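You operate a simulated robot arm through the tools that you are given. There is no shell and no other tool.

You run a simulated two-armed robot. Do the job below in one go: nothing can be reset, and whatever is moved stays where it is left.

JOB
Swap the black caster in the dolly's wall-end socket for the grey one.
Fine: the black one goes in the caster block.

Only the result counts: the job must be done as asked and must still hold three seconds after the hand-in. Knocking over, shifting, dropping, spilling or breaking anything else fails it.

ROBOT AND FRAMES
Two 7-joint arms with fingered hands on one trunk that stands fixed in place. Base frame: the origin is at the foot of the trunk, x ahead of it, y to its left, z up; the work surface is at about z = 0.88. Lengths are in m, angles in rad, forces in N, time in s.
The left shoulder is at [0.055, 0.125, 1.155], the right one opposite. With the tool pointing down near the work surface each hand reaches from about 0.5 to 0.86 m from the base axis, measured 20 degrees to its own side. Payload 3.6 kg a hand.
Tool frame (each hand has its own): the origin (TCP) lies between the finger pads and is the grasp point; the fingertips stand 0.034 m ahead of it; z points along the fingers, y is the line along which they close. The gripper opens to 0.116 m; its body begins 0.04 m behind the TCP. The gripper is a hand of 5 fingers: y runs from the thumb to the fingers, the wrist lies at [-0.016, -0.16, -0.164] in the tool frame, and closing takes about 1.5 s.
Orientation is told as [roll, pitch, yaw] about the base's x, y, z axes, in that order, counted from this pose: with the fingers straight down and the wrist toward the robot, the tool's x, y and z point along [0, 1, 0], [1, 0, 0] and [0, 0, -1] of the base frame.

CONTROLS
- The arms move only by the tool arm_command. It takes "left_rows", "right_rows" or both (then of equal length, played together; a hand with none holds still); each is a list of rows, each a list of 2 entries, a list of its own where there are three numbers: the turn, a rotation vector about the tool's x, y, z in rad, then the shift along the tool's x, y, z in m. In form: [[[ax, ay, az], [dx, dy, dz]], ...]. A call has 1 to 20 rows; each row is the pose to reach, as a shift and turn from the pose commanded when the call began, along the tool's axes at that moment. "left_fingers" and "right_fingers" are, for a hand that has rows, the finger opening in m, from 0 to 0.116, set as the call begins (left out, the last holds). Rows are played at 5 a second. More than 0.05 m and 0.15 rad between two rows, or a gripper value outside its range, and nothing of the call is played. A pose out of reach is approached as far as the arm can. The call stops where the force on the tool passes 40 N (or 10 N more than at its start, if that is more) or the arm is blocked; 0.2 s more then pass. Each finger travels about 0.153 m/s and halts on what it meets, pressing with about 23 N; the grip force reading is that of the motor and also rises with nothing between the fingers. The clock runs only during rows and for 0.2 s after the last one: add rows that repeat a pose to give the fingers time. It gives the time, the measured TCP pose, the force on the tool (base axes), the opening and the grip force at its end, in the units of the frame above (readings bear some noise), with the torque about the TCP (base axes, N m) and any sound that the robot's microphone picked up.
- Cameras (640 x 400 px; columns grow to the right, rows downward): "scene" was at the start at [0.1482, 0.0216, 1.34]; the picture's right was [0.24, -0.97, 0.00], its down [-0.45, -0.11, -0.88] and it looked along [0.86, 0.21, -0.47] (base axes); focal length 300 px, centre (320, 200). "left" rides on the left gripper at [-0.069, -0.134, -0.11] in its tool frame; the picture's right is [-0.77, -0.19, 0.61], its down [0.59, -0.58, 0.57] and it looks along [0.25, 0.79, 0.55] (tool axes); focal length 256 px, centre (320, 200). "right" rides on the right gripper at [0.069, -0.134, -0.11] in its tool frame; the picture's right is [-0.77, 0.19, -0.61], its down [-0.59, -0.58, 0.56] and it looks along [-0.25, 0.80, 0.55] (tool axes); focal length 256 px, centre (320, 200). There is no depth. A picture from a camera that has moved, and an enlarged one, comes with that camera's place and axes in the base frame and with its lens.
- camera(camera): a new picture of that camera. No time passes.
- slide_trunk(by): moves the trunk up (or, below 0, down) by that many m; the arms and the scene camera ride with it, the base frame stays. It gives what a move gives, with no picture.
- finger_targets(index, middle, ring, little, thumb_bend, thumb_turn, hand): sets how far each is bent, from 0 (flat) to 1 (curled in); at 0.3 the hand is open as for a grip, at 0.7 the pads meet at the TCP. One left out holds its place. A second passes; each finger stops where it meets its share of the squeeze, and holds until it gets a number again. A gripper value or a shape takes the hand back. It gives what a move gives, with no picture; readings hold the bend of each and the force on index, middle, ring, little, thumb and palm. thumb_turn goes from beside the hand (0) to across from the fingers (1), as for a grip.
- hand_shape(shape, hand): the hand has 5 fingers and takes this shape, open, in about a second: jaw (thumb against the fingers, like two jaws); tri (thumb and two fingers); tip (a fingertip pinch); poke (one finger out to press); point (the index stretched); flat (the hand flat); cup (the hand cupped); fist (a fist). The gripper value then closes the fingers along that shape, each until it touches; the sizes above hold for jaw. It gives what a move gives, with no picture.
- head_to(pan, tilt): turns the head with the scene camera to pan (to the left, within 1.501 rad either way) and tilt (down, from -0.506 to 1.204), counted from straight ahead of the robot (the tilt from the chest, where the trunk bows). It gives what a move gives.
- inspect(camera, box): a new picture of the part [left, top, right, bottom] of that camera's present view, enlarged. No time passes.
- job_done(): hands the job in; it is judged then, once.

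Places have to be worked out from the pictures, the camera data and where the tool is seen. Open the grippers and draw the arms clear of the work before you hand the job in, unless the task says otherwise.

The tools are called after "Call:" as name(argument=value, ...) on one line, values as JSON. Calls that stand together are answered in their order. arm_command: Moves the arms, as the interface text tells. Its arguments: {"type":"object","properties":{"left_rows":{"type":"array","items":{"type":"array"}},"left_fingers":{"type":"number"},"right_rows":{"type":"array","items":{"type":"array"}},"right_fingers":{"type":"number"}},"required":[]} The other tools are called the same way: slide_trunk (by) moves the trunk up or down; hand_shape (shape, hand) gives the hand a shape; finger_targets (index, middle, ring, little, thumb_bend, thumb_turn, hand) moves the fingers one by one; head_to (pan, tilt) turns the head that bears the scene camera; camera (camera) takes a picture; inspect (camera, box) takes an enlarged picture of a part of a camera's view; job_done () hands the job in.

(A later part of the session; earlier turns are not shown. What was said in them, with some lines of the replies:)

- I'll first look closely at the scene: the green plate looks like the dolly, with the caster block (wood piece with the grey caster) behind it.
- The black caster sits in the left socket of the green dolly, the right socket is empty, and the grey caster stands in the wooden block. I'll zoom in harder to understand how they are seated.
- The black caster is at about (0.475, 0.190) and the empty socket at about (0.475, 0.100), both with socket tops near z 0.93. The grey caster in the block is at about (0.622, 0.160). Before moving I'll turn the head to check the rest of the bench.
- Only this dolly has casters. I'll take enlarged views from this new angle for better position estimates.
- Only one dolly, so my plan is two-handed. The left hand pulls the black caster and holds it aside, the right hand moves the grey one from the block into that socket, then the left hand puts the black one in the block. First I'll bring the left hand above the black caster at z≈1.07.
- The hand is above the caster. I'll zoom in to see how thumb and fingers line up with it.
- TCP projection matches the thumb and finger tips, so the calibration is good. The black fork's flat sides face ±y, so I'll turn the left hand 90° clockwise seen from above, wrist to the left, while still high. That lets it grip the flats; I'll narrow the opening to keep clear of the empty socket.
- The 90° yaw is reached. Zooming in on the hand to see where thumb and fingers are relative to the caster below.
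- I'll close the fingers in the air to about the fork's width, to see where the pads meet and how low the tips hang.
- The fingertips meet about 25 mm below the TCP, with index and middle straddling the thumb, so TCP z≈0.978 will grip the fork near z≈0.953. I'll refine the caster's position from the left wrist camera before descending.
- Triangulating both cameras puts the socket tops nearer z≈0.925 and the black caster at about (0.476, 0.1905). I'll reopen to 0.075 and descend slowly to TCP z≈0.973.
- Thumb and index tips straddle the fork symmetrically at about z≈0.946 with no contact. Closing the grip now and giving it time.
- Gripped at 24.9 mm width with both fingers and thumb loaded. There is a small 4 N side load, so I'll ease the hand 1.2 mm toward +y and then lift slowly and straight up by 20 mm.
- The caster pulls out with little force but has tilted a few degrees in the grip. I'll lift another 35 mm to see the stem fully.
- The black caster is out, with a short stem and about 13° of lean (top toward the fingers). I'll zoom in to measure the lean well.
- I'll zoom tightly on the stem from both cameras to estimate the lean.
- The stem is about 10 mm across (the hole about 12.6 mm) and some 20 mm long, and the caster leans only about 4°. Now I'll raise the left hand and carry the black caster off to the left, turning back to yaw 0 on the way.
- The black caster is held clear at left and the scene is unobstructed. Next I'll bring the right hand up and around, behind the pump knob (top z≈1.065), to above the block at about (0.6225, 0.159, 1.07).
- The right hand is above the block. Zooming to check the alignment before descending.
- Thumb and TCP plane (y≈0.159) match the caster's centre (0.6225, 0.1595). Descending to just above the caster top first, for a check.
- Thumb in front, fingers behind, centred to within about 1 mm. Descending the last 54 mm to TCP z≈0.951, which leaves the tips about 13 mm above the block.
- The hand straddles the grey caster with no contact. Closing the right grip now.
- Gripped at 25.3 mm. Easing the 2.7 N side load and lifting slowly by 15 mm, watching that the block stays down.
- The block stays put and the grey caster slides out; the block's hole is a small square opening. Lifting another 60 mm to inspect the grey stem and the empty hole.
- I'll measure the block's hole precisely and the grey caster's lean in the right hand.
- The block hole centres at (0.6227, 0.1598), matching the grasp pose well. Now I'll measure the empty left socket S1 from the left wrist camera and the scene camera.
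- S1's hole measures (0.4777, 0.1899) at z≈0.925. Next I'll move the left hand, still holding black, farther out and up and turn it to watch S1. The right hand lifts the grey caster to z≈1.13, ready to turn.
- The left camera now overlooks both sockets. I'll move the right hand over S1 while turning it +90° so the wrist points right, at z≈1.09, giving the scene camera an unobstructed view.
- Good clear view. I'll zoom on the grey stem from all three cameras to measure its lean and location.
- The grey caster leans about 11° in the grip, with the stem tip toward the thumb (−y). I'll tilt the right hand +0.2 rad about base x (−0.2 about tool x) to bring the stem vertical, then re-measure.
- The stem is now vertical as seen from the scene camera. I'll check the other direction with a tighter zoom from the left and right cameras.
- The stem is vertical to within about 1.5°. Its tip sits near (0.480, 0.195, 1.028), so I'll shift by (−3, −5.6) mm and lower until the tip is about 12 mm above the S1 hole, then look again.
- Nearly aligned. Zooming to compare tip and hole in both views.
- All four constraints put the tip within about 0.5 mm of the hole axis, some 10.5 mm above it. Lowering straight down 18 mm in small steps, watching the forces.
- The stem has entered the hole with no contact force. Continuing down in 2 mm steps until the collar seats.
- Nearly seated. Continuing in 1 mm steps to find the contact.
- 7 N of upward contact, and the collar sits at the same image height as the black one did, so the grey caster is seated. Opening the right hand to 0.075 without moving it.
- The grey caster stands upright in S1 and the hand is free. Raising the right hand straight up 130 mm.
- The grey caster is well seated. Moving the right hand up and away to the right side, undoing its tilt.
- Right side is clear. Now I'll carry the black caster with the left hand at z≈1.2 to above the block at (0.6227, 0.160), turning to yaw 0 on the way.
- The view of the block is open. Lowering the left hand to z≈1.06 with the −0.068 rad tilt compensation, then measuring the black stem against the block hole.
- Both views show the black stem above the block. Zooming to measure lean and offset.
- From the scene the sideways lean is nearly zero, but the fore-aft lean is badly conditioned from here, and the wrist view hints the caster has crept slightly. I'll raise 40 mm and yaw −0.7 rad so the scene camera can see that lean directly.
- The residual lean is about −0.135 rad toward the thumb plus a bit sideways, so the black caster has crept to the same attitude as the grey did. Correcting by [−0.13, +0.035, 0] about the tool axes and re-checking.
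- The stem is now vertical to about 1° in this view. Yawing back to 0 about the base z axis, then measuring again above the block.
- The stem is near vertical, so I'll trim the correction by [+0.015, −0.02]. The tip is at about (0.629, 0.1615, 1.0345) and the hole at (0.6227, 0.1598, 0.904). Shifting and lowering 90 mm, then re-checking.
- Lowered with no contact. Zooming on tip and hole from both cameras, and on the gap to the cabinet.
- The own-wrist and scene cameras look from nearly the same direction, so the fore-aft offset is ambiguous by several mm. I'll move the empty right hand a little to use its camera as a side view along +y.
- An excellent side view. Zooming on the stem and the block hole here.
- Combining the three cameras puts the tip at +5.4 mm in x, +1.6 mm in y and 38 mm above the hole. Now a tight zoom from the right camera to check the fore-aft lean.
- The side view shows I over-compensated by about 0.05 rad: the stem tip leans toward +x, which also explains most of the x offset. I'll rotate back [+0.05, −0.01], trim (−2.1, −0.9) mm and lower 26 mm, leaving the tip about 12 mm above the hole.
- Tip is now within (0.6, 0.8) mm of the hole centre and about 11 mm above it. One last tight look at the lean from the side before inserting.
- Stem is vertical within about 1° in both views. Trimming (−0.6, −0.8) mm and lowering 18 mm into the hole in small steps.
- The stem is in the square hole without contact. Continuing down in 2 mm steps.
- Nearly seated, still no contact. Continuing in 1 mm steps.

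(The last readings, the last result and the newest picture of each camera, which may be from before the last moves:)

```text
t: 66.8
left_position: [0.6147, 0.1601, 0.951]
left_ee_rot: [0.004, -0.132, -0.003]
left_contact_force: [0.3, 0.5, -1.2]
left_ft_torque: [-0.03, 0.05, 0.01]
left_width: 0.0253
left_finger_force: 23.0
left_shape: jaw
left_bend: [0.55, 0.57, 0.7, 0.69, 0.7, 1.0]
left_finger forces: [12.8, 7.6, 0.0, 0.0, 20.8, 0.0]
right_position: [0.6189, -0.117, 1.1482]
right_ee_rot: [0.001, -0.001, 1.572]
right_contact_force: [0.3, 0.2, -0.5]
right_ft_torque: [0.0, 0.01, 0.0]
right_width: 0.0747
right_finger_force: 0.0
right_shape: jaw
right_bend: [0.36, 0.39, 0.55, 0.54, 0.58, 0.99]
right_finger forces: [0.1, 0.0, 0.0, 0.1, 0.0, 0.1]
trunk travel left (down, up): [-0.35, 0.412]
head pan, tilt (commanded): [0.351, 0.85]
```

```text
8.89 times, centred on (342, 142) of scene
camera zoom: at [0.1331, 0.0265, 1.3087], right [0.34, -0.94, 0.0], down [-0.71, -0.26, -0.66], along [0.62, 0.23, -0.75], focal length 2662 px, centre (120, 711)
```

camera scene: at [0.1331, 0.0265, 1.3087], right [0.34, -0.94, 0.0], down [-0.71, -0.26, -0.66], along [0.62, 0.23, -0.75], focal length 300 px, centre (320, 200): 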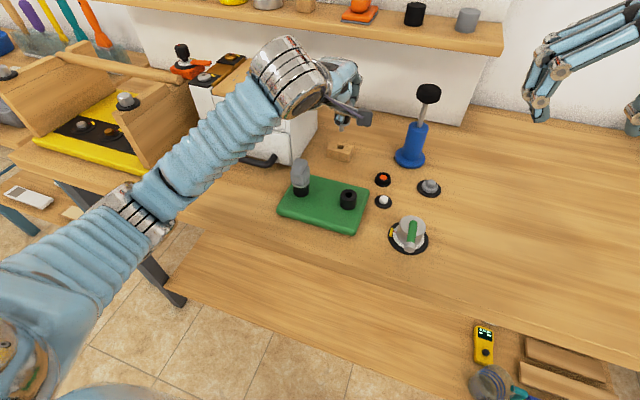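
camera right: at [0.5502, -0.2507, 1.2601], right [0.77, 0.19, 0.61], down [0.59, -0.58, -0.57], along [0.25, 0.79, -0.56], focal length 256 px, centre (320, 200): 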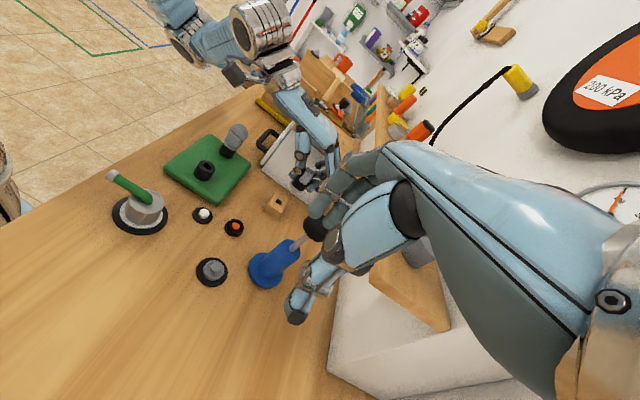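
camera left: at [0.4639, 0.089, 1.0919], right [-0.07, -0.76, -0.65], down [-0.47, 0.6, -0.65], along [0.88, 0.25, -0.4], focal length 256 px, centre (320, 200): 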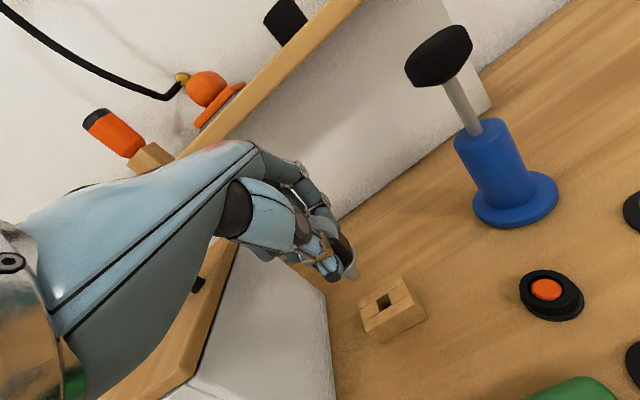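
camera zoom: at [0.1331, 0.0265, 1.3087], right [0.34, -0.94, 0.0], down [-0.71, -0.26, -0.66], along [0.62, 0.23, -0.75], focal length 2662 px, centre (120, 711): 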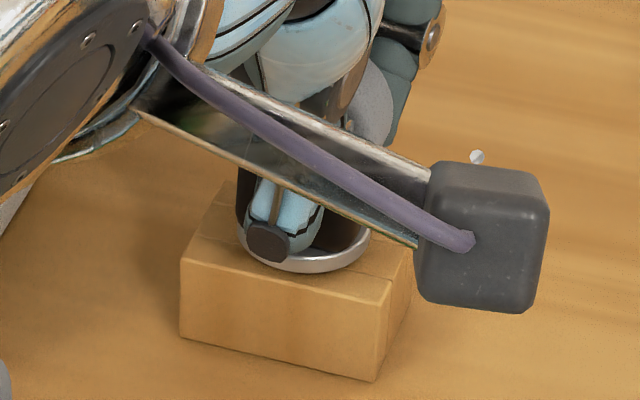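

Still no contact force. Two to three more 1 mm steps to find the seat.

Call:
arm_command(left_rows=[[[0, 0, 0], [0, -0.0001, 0.001]], [[0, 0, 0], [0, -0.0003, 0.002]], [[0, 0, 0], [0, -0.0003, 0.002]], [[0, 0, 0], [0, -0.0004, 0.003]], [[0, 0, 0], [0, -0.0004, 0.003]]])

Call:
inspect(camera="right", box=[262, 180, 302, 215])

Call:
inspect(camera="scene", box=[325, 120, 360, 165])

```text
t: 68.0
left_position: [0.6141, 0.1598, 0.9498]
left_ee_rot: [0.005, -0.134, -0.001]
left_contact_force: [-0.9, 0.3, 8.6]
left_ft_torque: [-0.02, -0.16, -0.04]
left_width: 0.0254
left_finger_force: 23.1
left_shape: jaw
left_bend: [0.55, 0.57, 0.7, 0.69, 0.7, 1.0]
left_finger forces: [13.4, 8.1, 0.0, 0.0, 23.7, 0.0]
right_position: [0.6177, -0.117, 1.1496]
right_ee_rot: [0.001, 0.001, 1.57]
right_contact_force: [0.2, -1.1, -0.6]
right_ft_torque: [-0.03, 0.0, -0.03]
right_width: 0.0745
right_finger_force: 0.0
right_shape: jaw
right_bend: [0.36, 0.39, 0.55, 0.54, 0.58, 0.99]
right_finger forces: [0.0, 0.1, 0.0, 0.0, 0.1, 0.1]
trunk travel left (down, up): [-0.35, 0.412]
head pan, tilt (commanded): [0.351, 0.85]
```

```text
11.43 times, centred on (282, 198) of right
camera zoom: at [0.549, -0.251, 1.2607], right [0.77, 0.19, 0.61], down [0.59, -0.58, -0.57], along [0.25, 0.8, -0.55], focal length 2926 px, centre (754, 229)
```

zoom: 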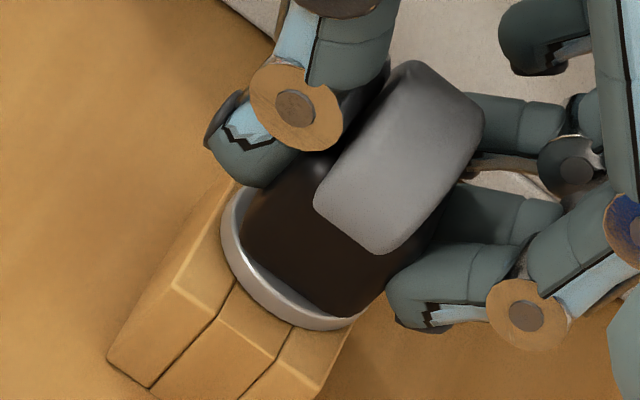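

```text
8.89 times, centred on (342, 142) of scene
camera zoom: at [0.132, 0.0264, 1.3089], right [0.34, -0.94, 0.0], down [-0.71, -0.26, -0.66], along [0.62, 0.23, -0.75], focal length 2662 px, centre (120, 711)
```

zoom: 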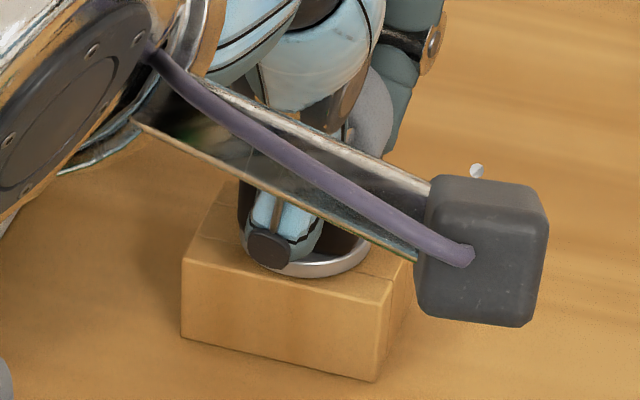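

8.6 N contact: the black caster is seated and the block hasn't moved. Opening the left hand to 0.075.

Call:
arm_command(left_rows=[[[0, 0, 0], [0, 0.0001, -0.0008]], [[0, 0, 0], [0, 0.0001, -0.0008]], [[0, 0, 0], [0, 0.0001, -0.0008]], [[0, 0, 0], [0, 0.0001, -0.0008]], [[0, 0, 0], [0, 0.0001, -0.0008]]], left_fingers=0.075)

Call:
inspect(camera="right", box=[255, 165, 315, 220])

Call:
inspect(camera="scene", box=[325, 120, 360, 165])

```text
t: 69.2
left_position: [0.6145, 0.1586, 0.9509]
left_ee_rot: [0.006, -0.13, -0.001]
left_contact_force: [-0.5, -0.8, -0.5]
left_ft_torque: [-0.02, -0.01, 0.01]
left_width: 0.0746
left_finger_force: 0.0
left_shape: jaw
left_bend: [0.36, 0.39, 0.55, 0.54, 0.58, 0.99]
left_finger forces: [0.1, 0.1, 0.1, 0.1, 0.0, 0.0]
right_position: [0.6195, -0.1163, 1.149]
right_ee_rot: [0.002, 0.001, 1.57]
right_contact_force: [-1.4, 0.0, -0.2]
right_ft_torque: [0.0, 0.01, 0.01]
right_width: 0.0747
right_finger_force: 0.1
right_shape: jaw
right_bend: [0.36, 0.39, 0.55, 0.54, 0.58, 0.99]
right_finger forces: [0.1, 0.0, 0.1, 0.1, 0.0, 0.0]
trunk travel left (down, up): [-0.35, 0.412]
head pan, tilt (commanded): [0.351, 0.85]
```

```text
7.27 times, centred on (285, 192) of right
camera zoom: at [0.55, -0.2511, 1.2601], right [0.77, 0.19, 0.61], down [0.59, -0.58, -0.57], along [0.25, 0.79, -0.55], focal length 1862 px, centre (574, 254)
```

zoom: 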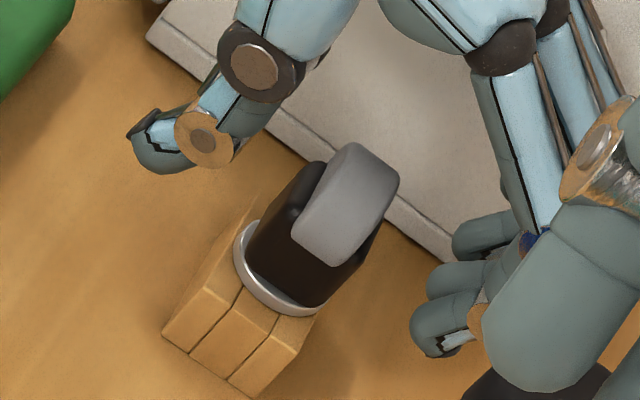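

```text
8.89 times, centred on (342, 142) of scene
camera zoom: at [0.1331, 0.0265, 1.3087], right [0.34, -0.94, 0.0], down [-0.71, -0.26, -0.66], along [0.62, 0.23, -0.75], focal length 2662 px, centre (120, 711)
```

zoom: 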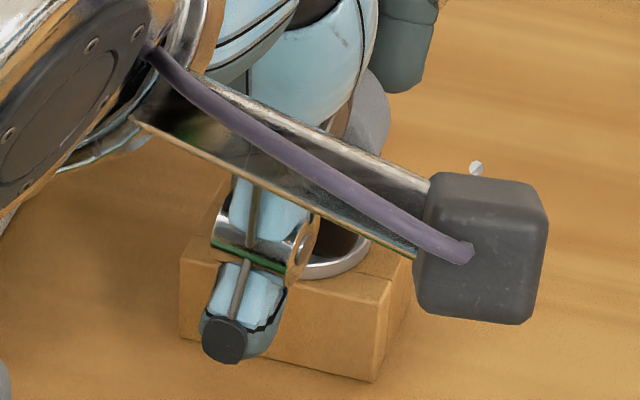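

The black caster stands free in the block. Raising the left hand straight up 140 mm.

Call:
arm_command(left_rows=[[[0, 0, 0], [0.0001, 0.0013, -0.0099]], [[0, 0, 0], [0.0002, 0.0032, -0.0248]], [[0, 0, 0], [0.0003, 0.0064, -0.0496]], [[0, 0, 0], [0.0005, 0.0103, -0.0793]], [[0, 0, 0], [0.0007, 0.0141, -0.1091]], [[0, 0, 0], [0.0008, 0.018, -0.1388]], [[0, 0, 0], [0.0008, 0.018, -0.1388]]])

Call:
inspect(camera="right", box=[255, 165, 315, 220])

Call:
camera(camera="scene")

Call:
inspect(camera="scene", box=[270, 110, 390, 220])

```text
t: 70.8
left_position: [0.6153, 0.1601, 1.0894]
left_ee_rot: [0.006, -0.13, -0.002]
left_contact_force: [0.5, 0.1, 0.4]
left_ft_torque: [0.0, 0.0, -0.03]
left_width: 0.0747
left_finger_force: 0.0
left_shape: jaw
left_bend: [0.36, 0.39, 0.55, 0.54, 0.58, 0.99]
left_finger forces: [0.1, 0.1, 0.0, 0.1, 0.0, 0.1]
right_position: [0.6188, -0.1164, 1.1491]
right_ee_rot: [0.001, -0.001, 1.57]
right_contact_force: [-0.2, -0.6, 0.1]
right_ft_torque: [-0.01, -0.02, -0.02]
right_width: 0.0748
right_finger_force: 0.2
right_shape: jaw
right_bend: [0.36, 0.39, 0.55, 0.54, 0.58, 0.99]
right_finger forces: [0.0, 0.0, 0.1, 0.0, 0.0, 0.0]
trunk travel left (down, up): [-0.35, 0.412]
head pan, tilt (commanded): [0.351, 0.85]
```

```text
7.27 times, centred on (285, 192) of right
camera zoom: at [0.55, -0.2509, 1.2601], right [0.77, 0.19, 0.61], down [0.59, -0.58, -0.57], along [0.25, 0.79, -0.55], focal length 1862 px, centre (574, 254)
```

zoom: 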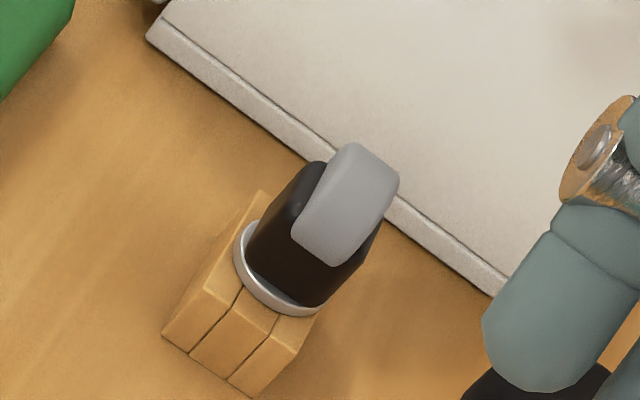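

```text
taken
camera scene: at [0.1332, 0.0266, 1.3086], right [0.34, -0.94, 0.0], down [-0.71, -0.26, -0.66], along [0.62, 0.23, -0.75], focal length 300 px, centre (320, 200)
```

scene: 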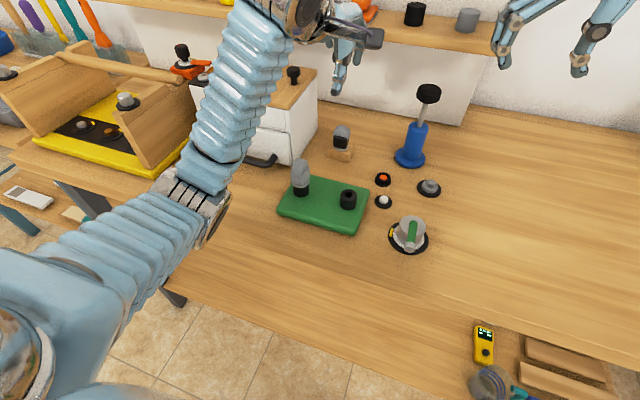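

```text
3.64 times, centred on (330, 165) of scene
camera zoom: at [0.1332, 0.0266, 1.3086], right [0.34, -0.94, 0.0], down [-0.71, -0.26, -0.66], along [0.62, 0.23, -0.75], focal length 1089 px, centre (284, 327)
```

zoom: 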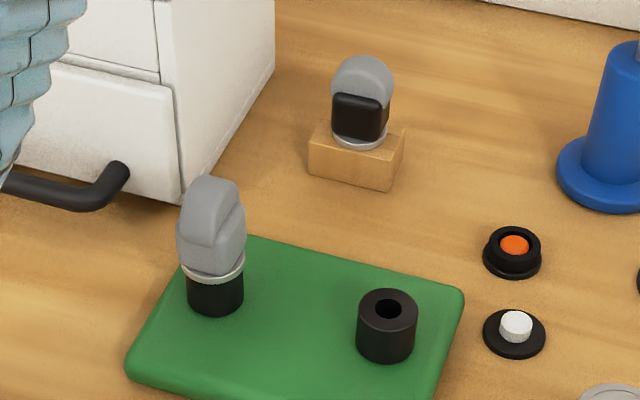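

Both casters are in their places and upright. Now I'll draw both arms clear, the left up and back to the left, the right back to the right, with hands open.

Call:
arm_command(left_rows=[[[0, 0, 0], [0.0002, 0.0039, -0.0298]], [[0, 0, 0], [0.0004, 0.0077, -0.0595]], [[0, 0, 0], [0.0005, 0.0116, -0.0893]], [[0.03, 0, 0], [0.029, -0.0066, -0.0915]], [[0.06, 0, 0], [0.0572, -0.0248, -0.0937]], [[0.09, 0, 0], [0.0855, -0.043, -0.0959]], [[0.12, 0, 0], [0.1138, -0.0611, -0.098]], [[0.13, 0, 0], [0.1422, -0.0793, -0.1002]], [[0.13, 0, 0], [0.1705, -0.0975, -0.1024]], [[0.13, 0, 0], [0.1705, -0.0975, -0.1024]]], right_rows=[[[0, 0, 0], [0.015, -0.01, 0]], [[0, 0, 0], [0.03, -0.02, 0]], [[0, 0, 0], [0.045, -0.03, 0]], [[0, 0, 0], [0.06, -0.04, 0]], [[0, 0, 0], [0.075, -0.05, 0]], [[0, 0, 0], [0.09, -0.06, 0]], [[0, 0, 0], [0.105, -0.07, 0]], [[0, 0, 0], [0.12, -0.08, 0]], [[0, 0, 0], [0.12, -0.08, 0]], [[0, 0, 0], [0.12, -0.08, 0]]], left_fingers=0.116, right_fingers=0.116)

Call:
camera(camera="scene")

Call:
inspect(camera="scene", box=[270, 110, 390, 220])

Call:
camera(camera="left")

```text
t: 73.0
left_position: [0.5031, 0.3301, 1.1819]
left_ee_rot: [0.008, 0.0, -0.002]
left_contact_force: [0.7, -0.5, 0.7]
left_ft_torque: [0.01, 0.05, -0.01]
left_width: 0.1158
left_finger_force: 0.1
left_shape: jaw
left_bend: [0.3, 0.3, 0.3, 0.3, 0.3, 0.97]
left_finger forces: [0.0, 0.0, 0.1, 0.0, 0.0, 0.1]
right_position: [0.4985, -0.1985, 1.1478]
right_ee_rot: [0.001, 0.001, 1.569]
right_contact_force: [0.1, 0.7, -0.2]
right_ft_torque: [0.04, -0.01, 0.0]
right_width: 0.1161
right_finger_force: 0.0
right_shape: jaw
right_bend: [0.3, 0.3, 0.3, 0.3, 0.3, 0.97]
right_finger forces: [0.1, 0.1, 0.0, 0.1, 0.1, 0.0]
trunk travel left (down, up): [-0.35, 0.412]
head pan, tilt (commanded): [0.351, 0.85]
```

```text
taken
camera scene: at [0.1333, 0.0258, 1.3087], right [0.34, -0.94, 0.0], down [-0.71, -0.26, -0.66], along [0.62, 0.23, -0.75], focal length 300 px, centre (320, 200)
```

scene: 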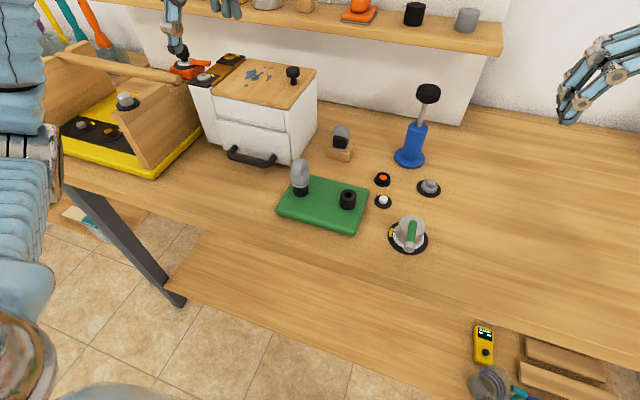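

```text
3.64 times, centred on (330, 165) of scene
camera zoom: at [0.1333, 0.0258, 1.3087], right [0.34, -0.94, 0.0], down [-0.71, -0.26, -0.66], along [0.62, 0.23, -0.75], focal length 1089 px, centre (284, 327)
```

zoom: 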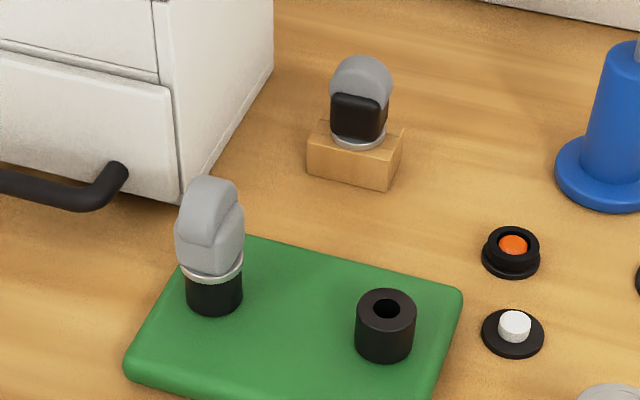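

```text
taken
camera left: at [0.3681, 0.2591, 1.2902], right [-0.19, -0.76, -0.62], down [-0.58, 0.59, -0.56], along [0.8, 0.25, -0.55], focal length 256 px, centre (320, 200)
```

left: 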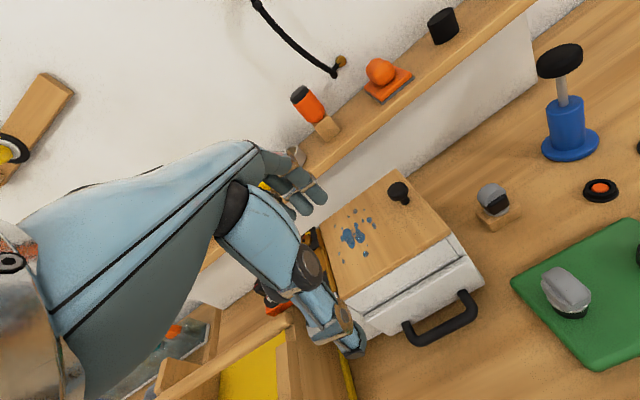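

Arms are clear. A last close look at the seating of both casters.

Call:
inspect(camera="scene", box=[280, 150, 325, 205])

Call:
inspect(camera="scene", box=[320, 115, 365, 170])

Call:
inspect(camera="left", box=[460, 170, 620, 330])

```text
7.27 times, centred on (302, 178) of scene
camera zoom: at [0.1333, 0.0258, 1.3087], right [0.34, -0.94, 0.0], down [-0.71, -0.26, -0.66], along [0.62, 0.23, -0.75], focal length 2178 px, centre (447, 364)
```

zoom: 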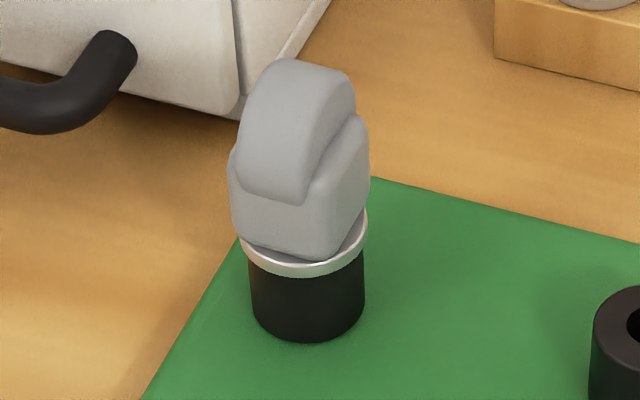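

```text
7.27 times, centred on (342, 142) of scene
camera zoom: at [0.1333, 0.0258, 1.3087], right [0.34, -0.94, 0.0], down [-0.71, -0.26, -0.66], along [0.62, 0.23, -0.75], focal length 2178 px, centre (156, 618)
```

zoom: 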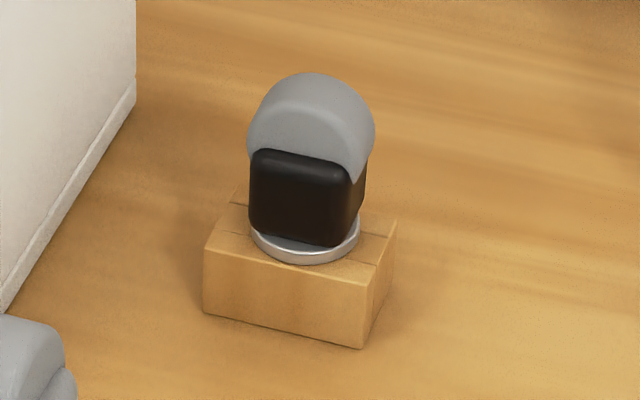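

```text
2.50 times, centred on (540, 250) of left
camera zoom: at [0.3681, 0.2591, 1.2902], right [-0.19, -0.76, -0.62], down [-0.58, 0.59, -0.56], along [0.8, 0.25, -0.55], focal length 640 px, centre (-230, 75)
```

zoom: 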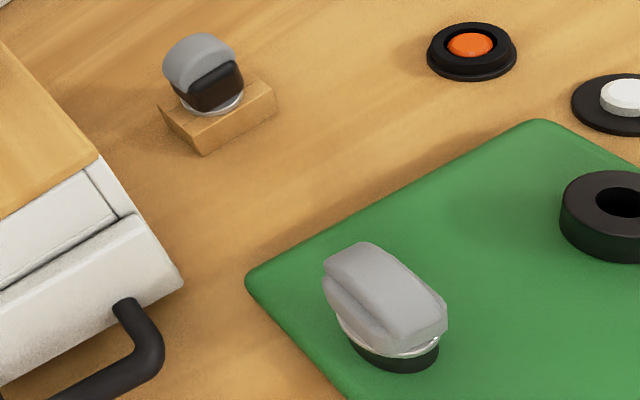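

The grey caster is fully seated in the dolly's wall-end socket and the black one is fully seated in the block. The dolly and block have not moved, and both hands are open and clear. Handing in.

Call:
job_done()

```text
The job is handed in.
```

The casters are swapped. The grey one is seated in the dolly's wall-end socket, and the black one is seated in the caster block.

Both went in without forcing. In the last pictures both stand upright with their collars down on the socket and block. The dolly, block and everything else nearby stayed where they were, both hands are open and clear of the work, and the job is handed in.

I took "wall-end" to mean the socket that held the black caster, since the dolly's other socket was empty. That one is still empty.
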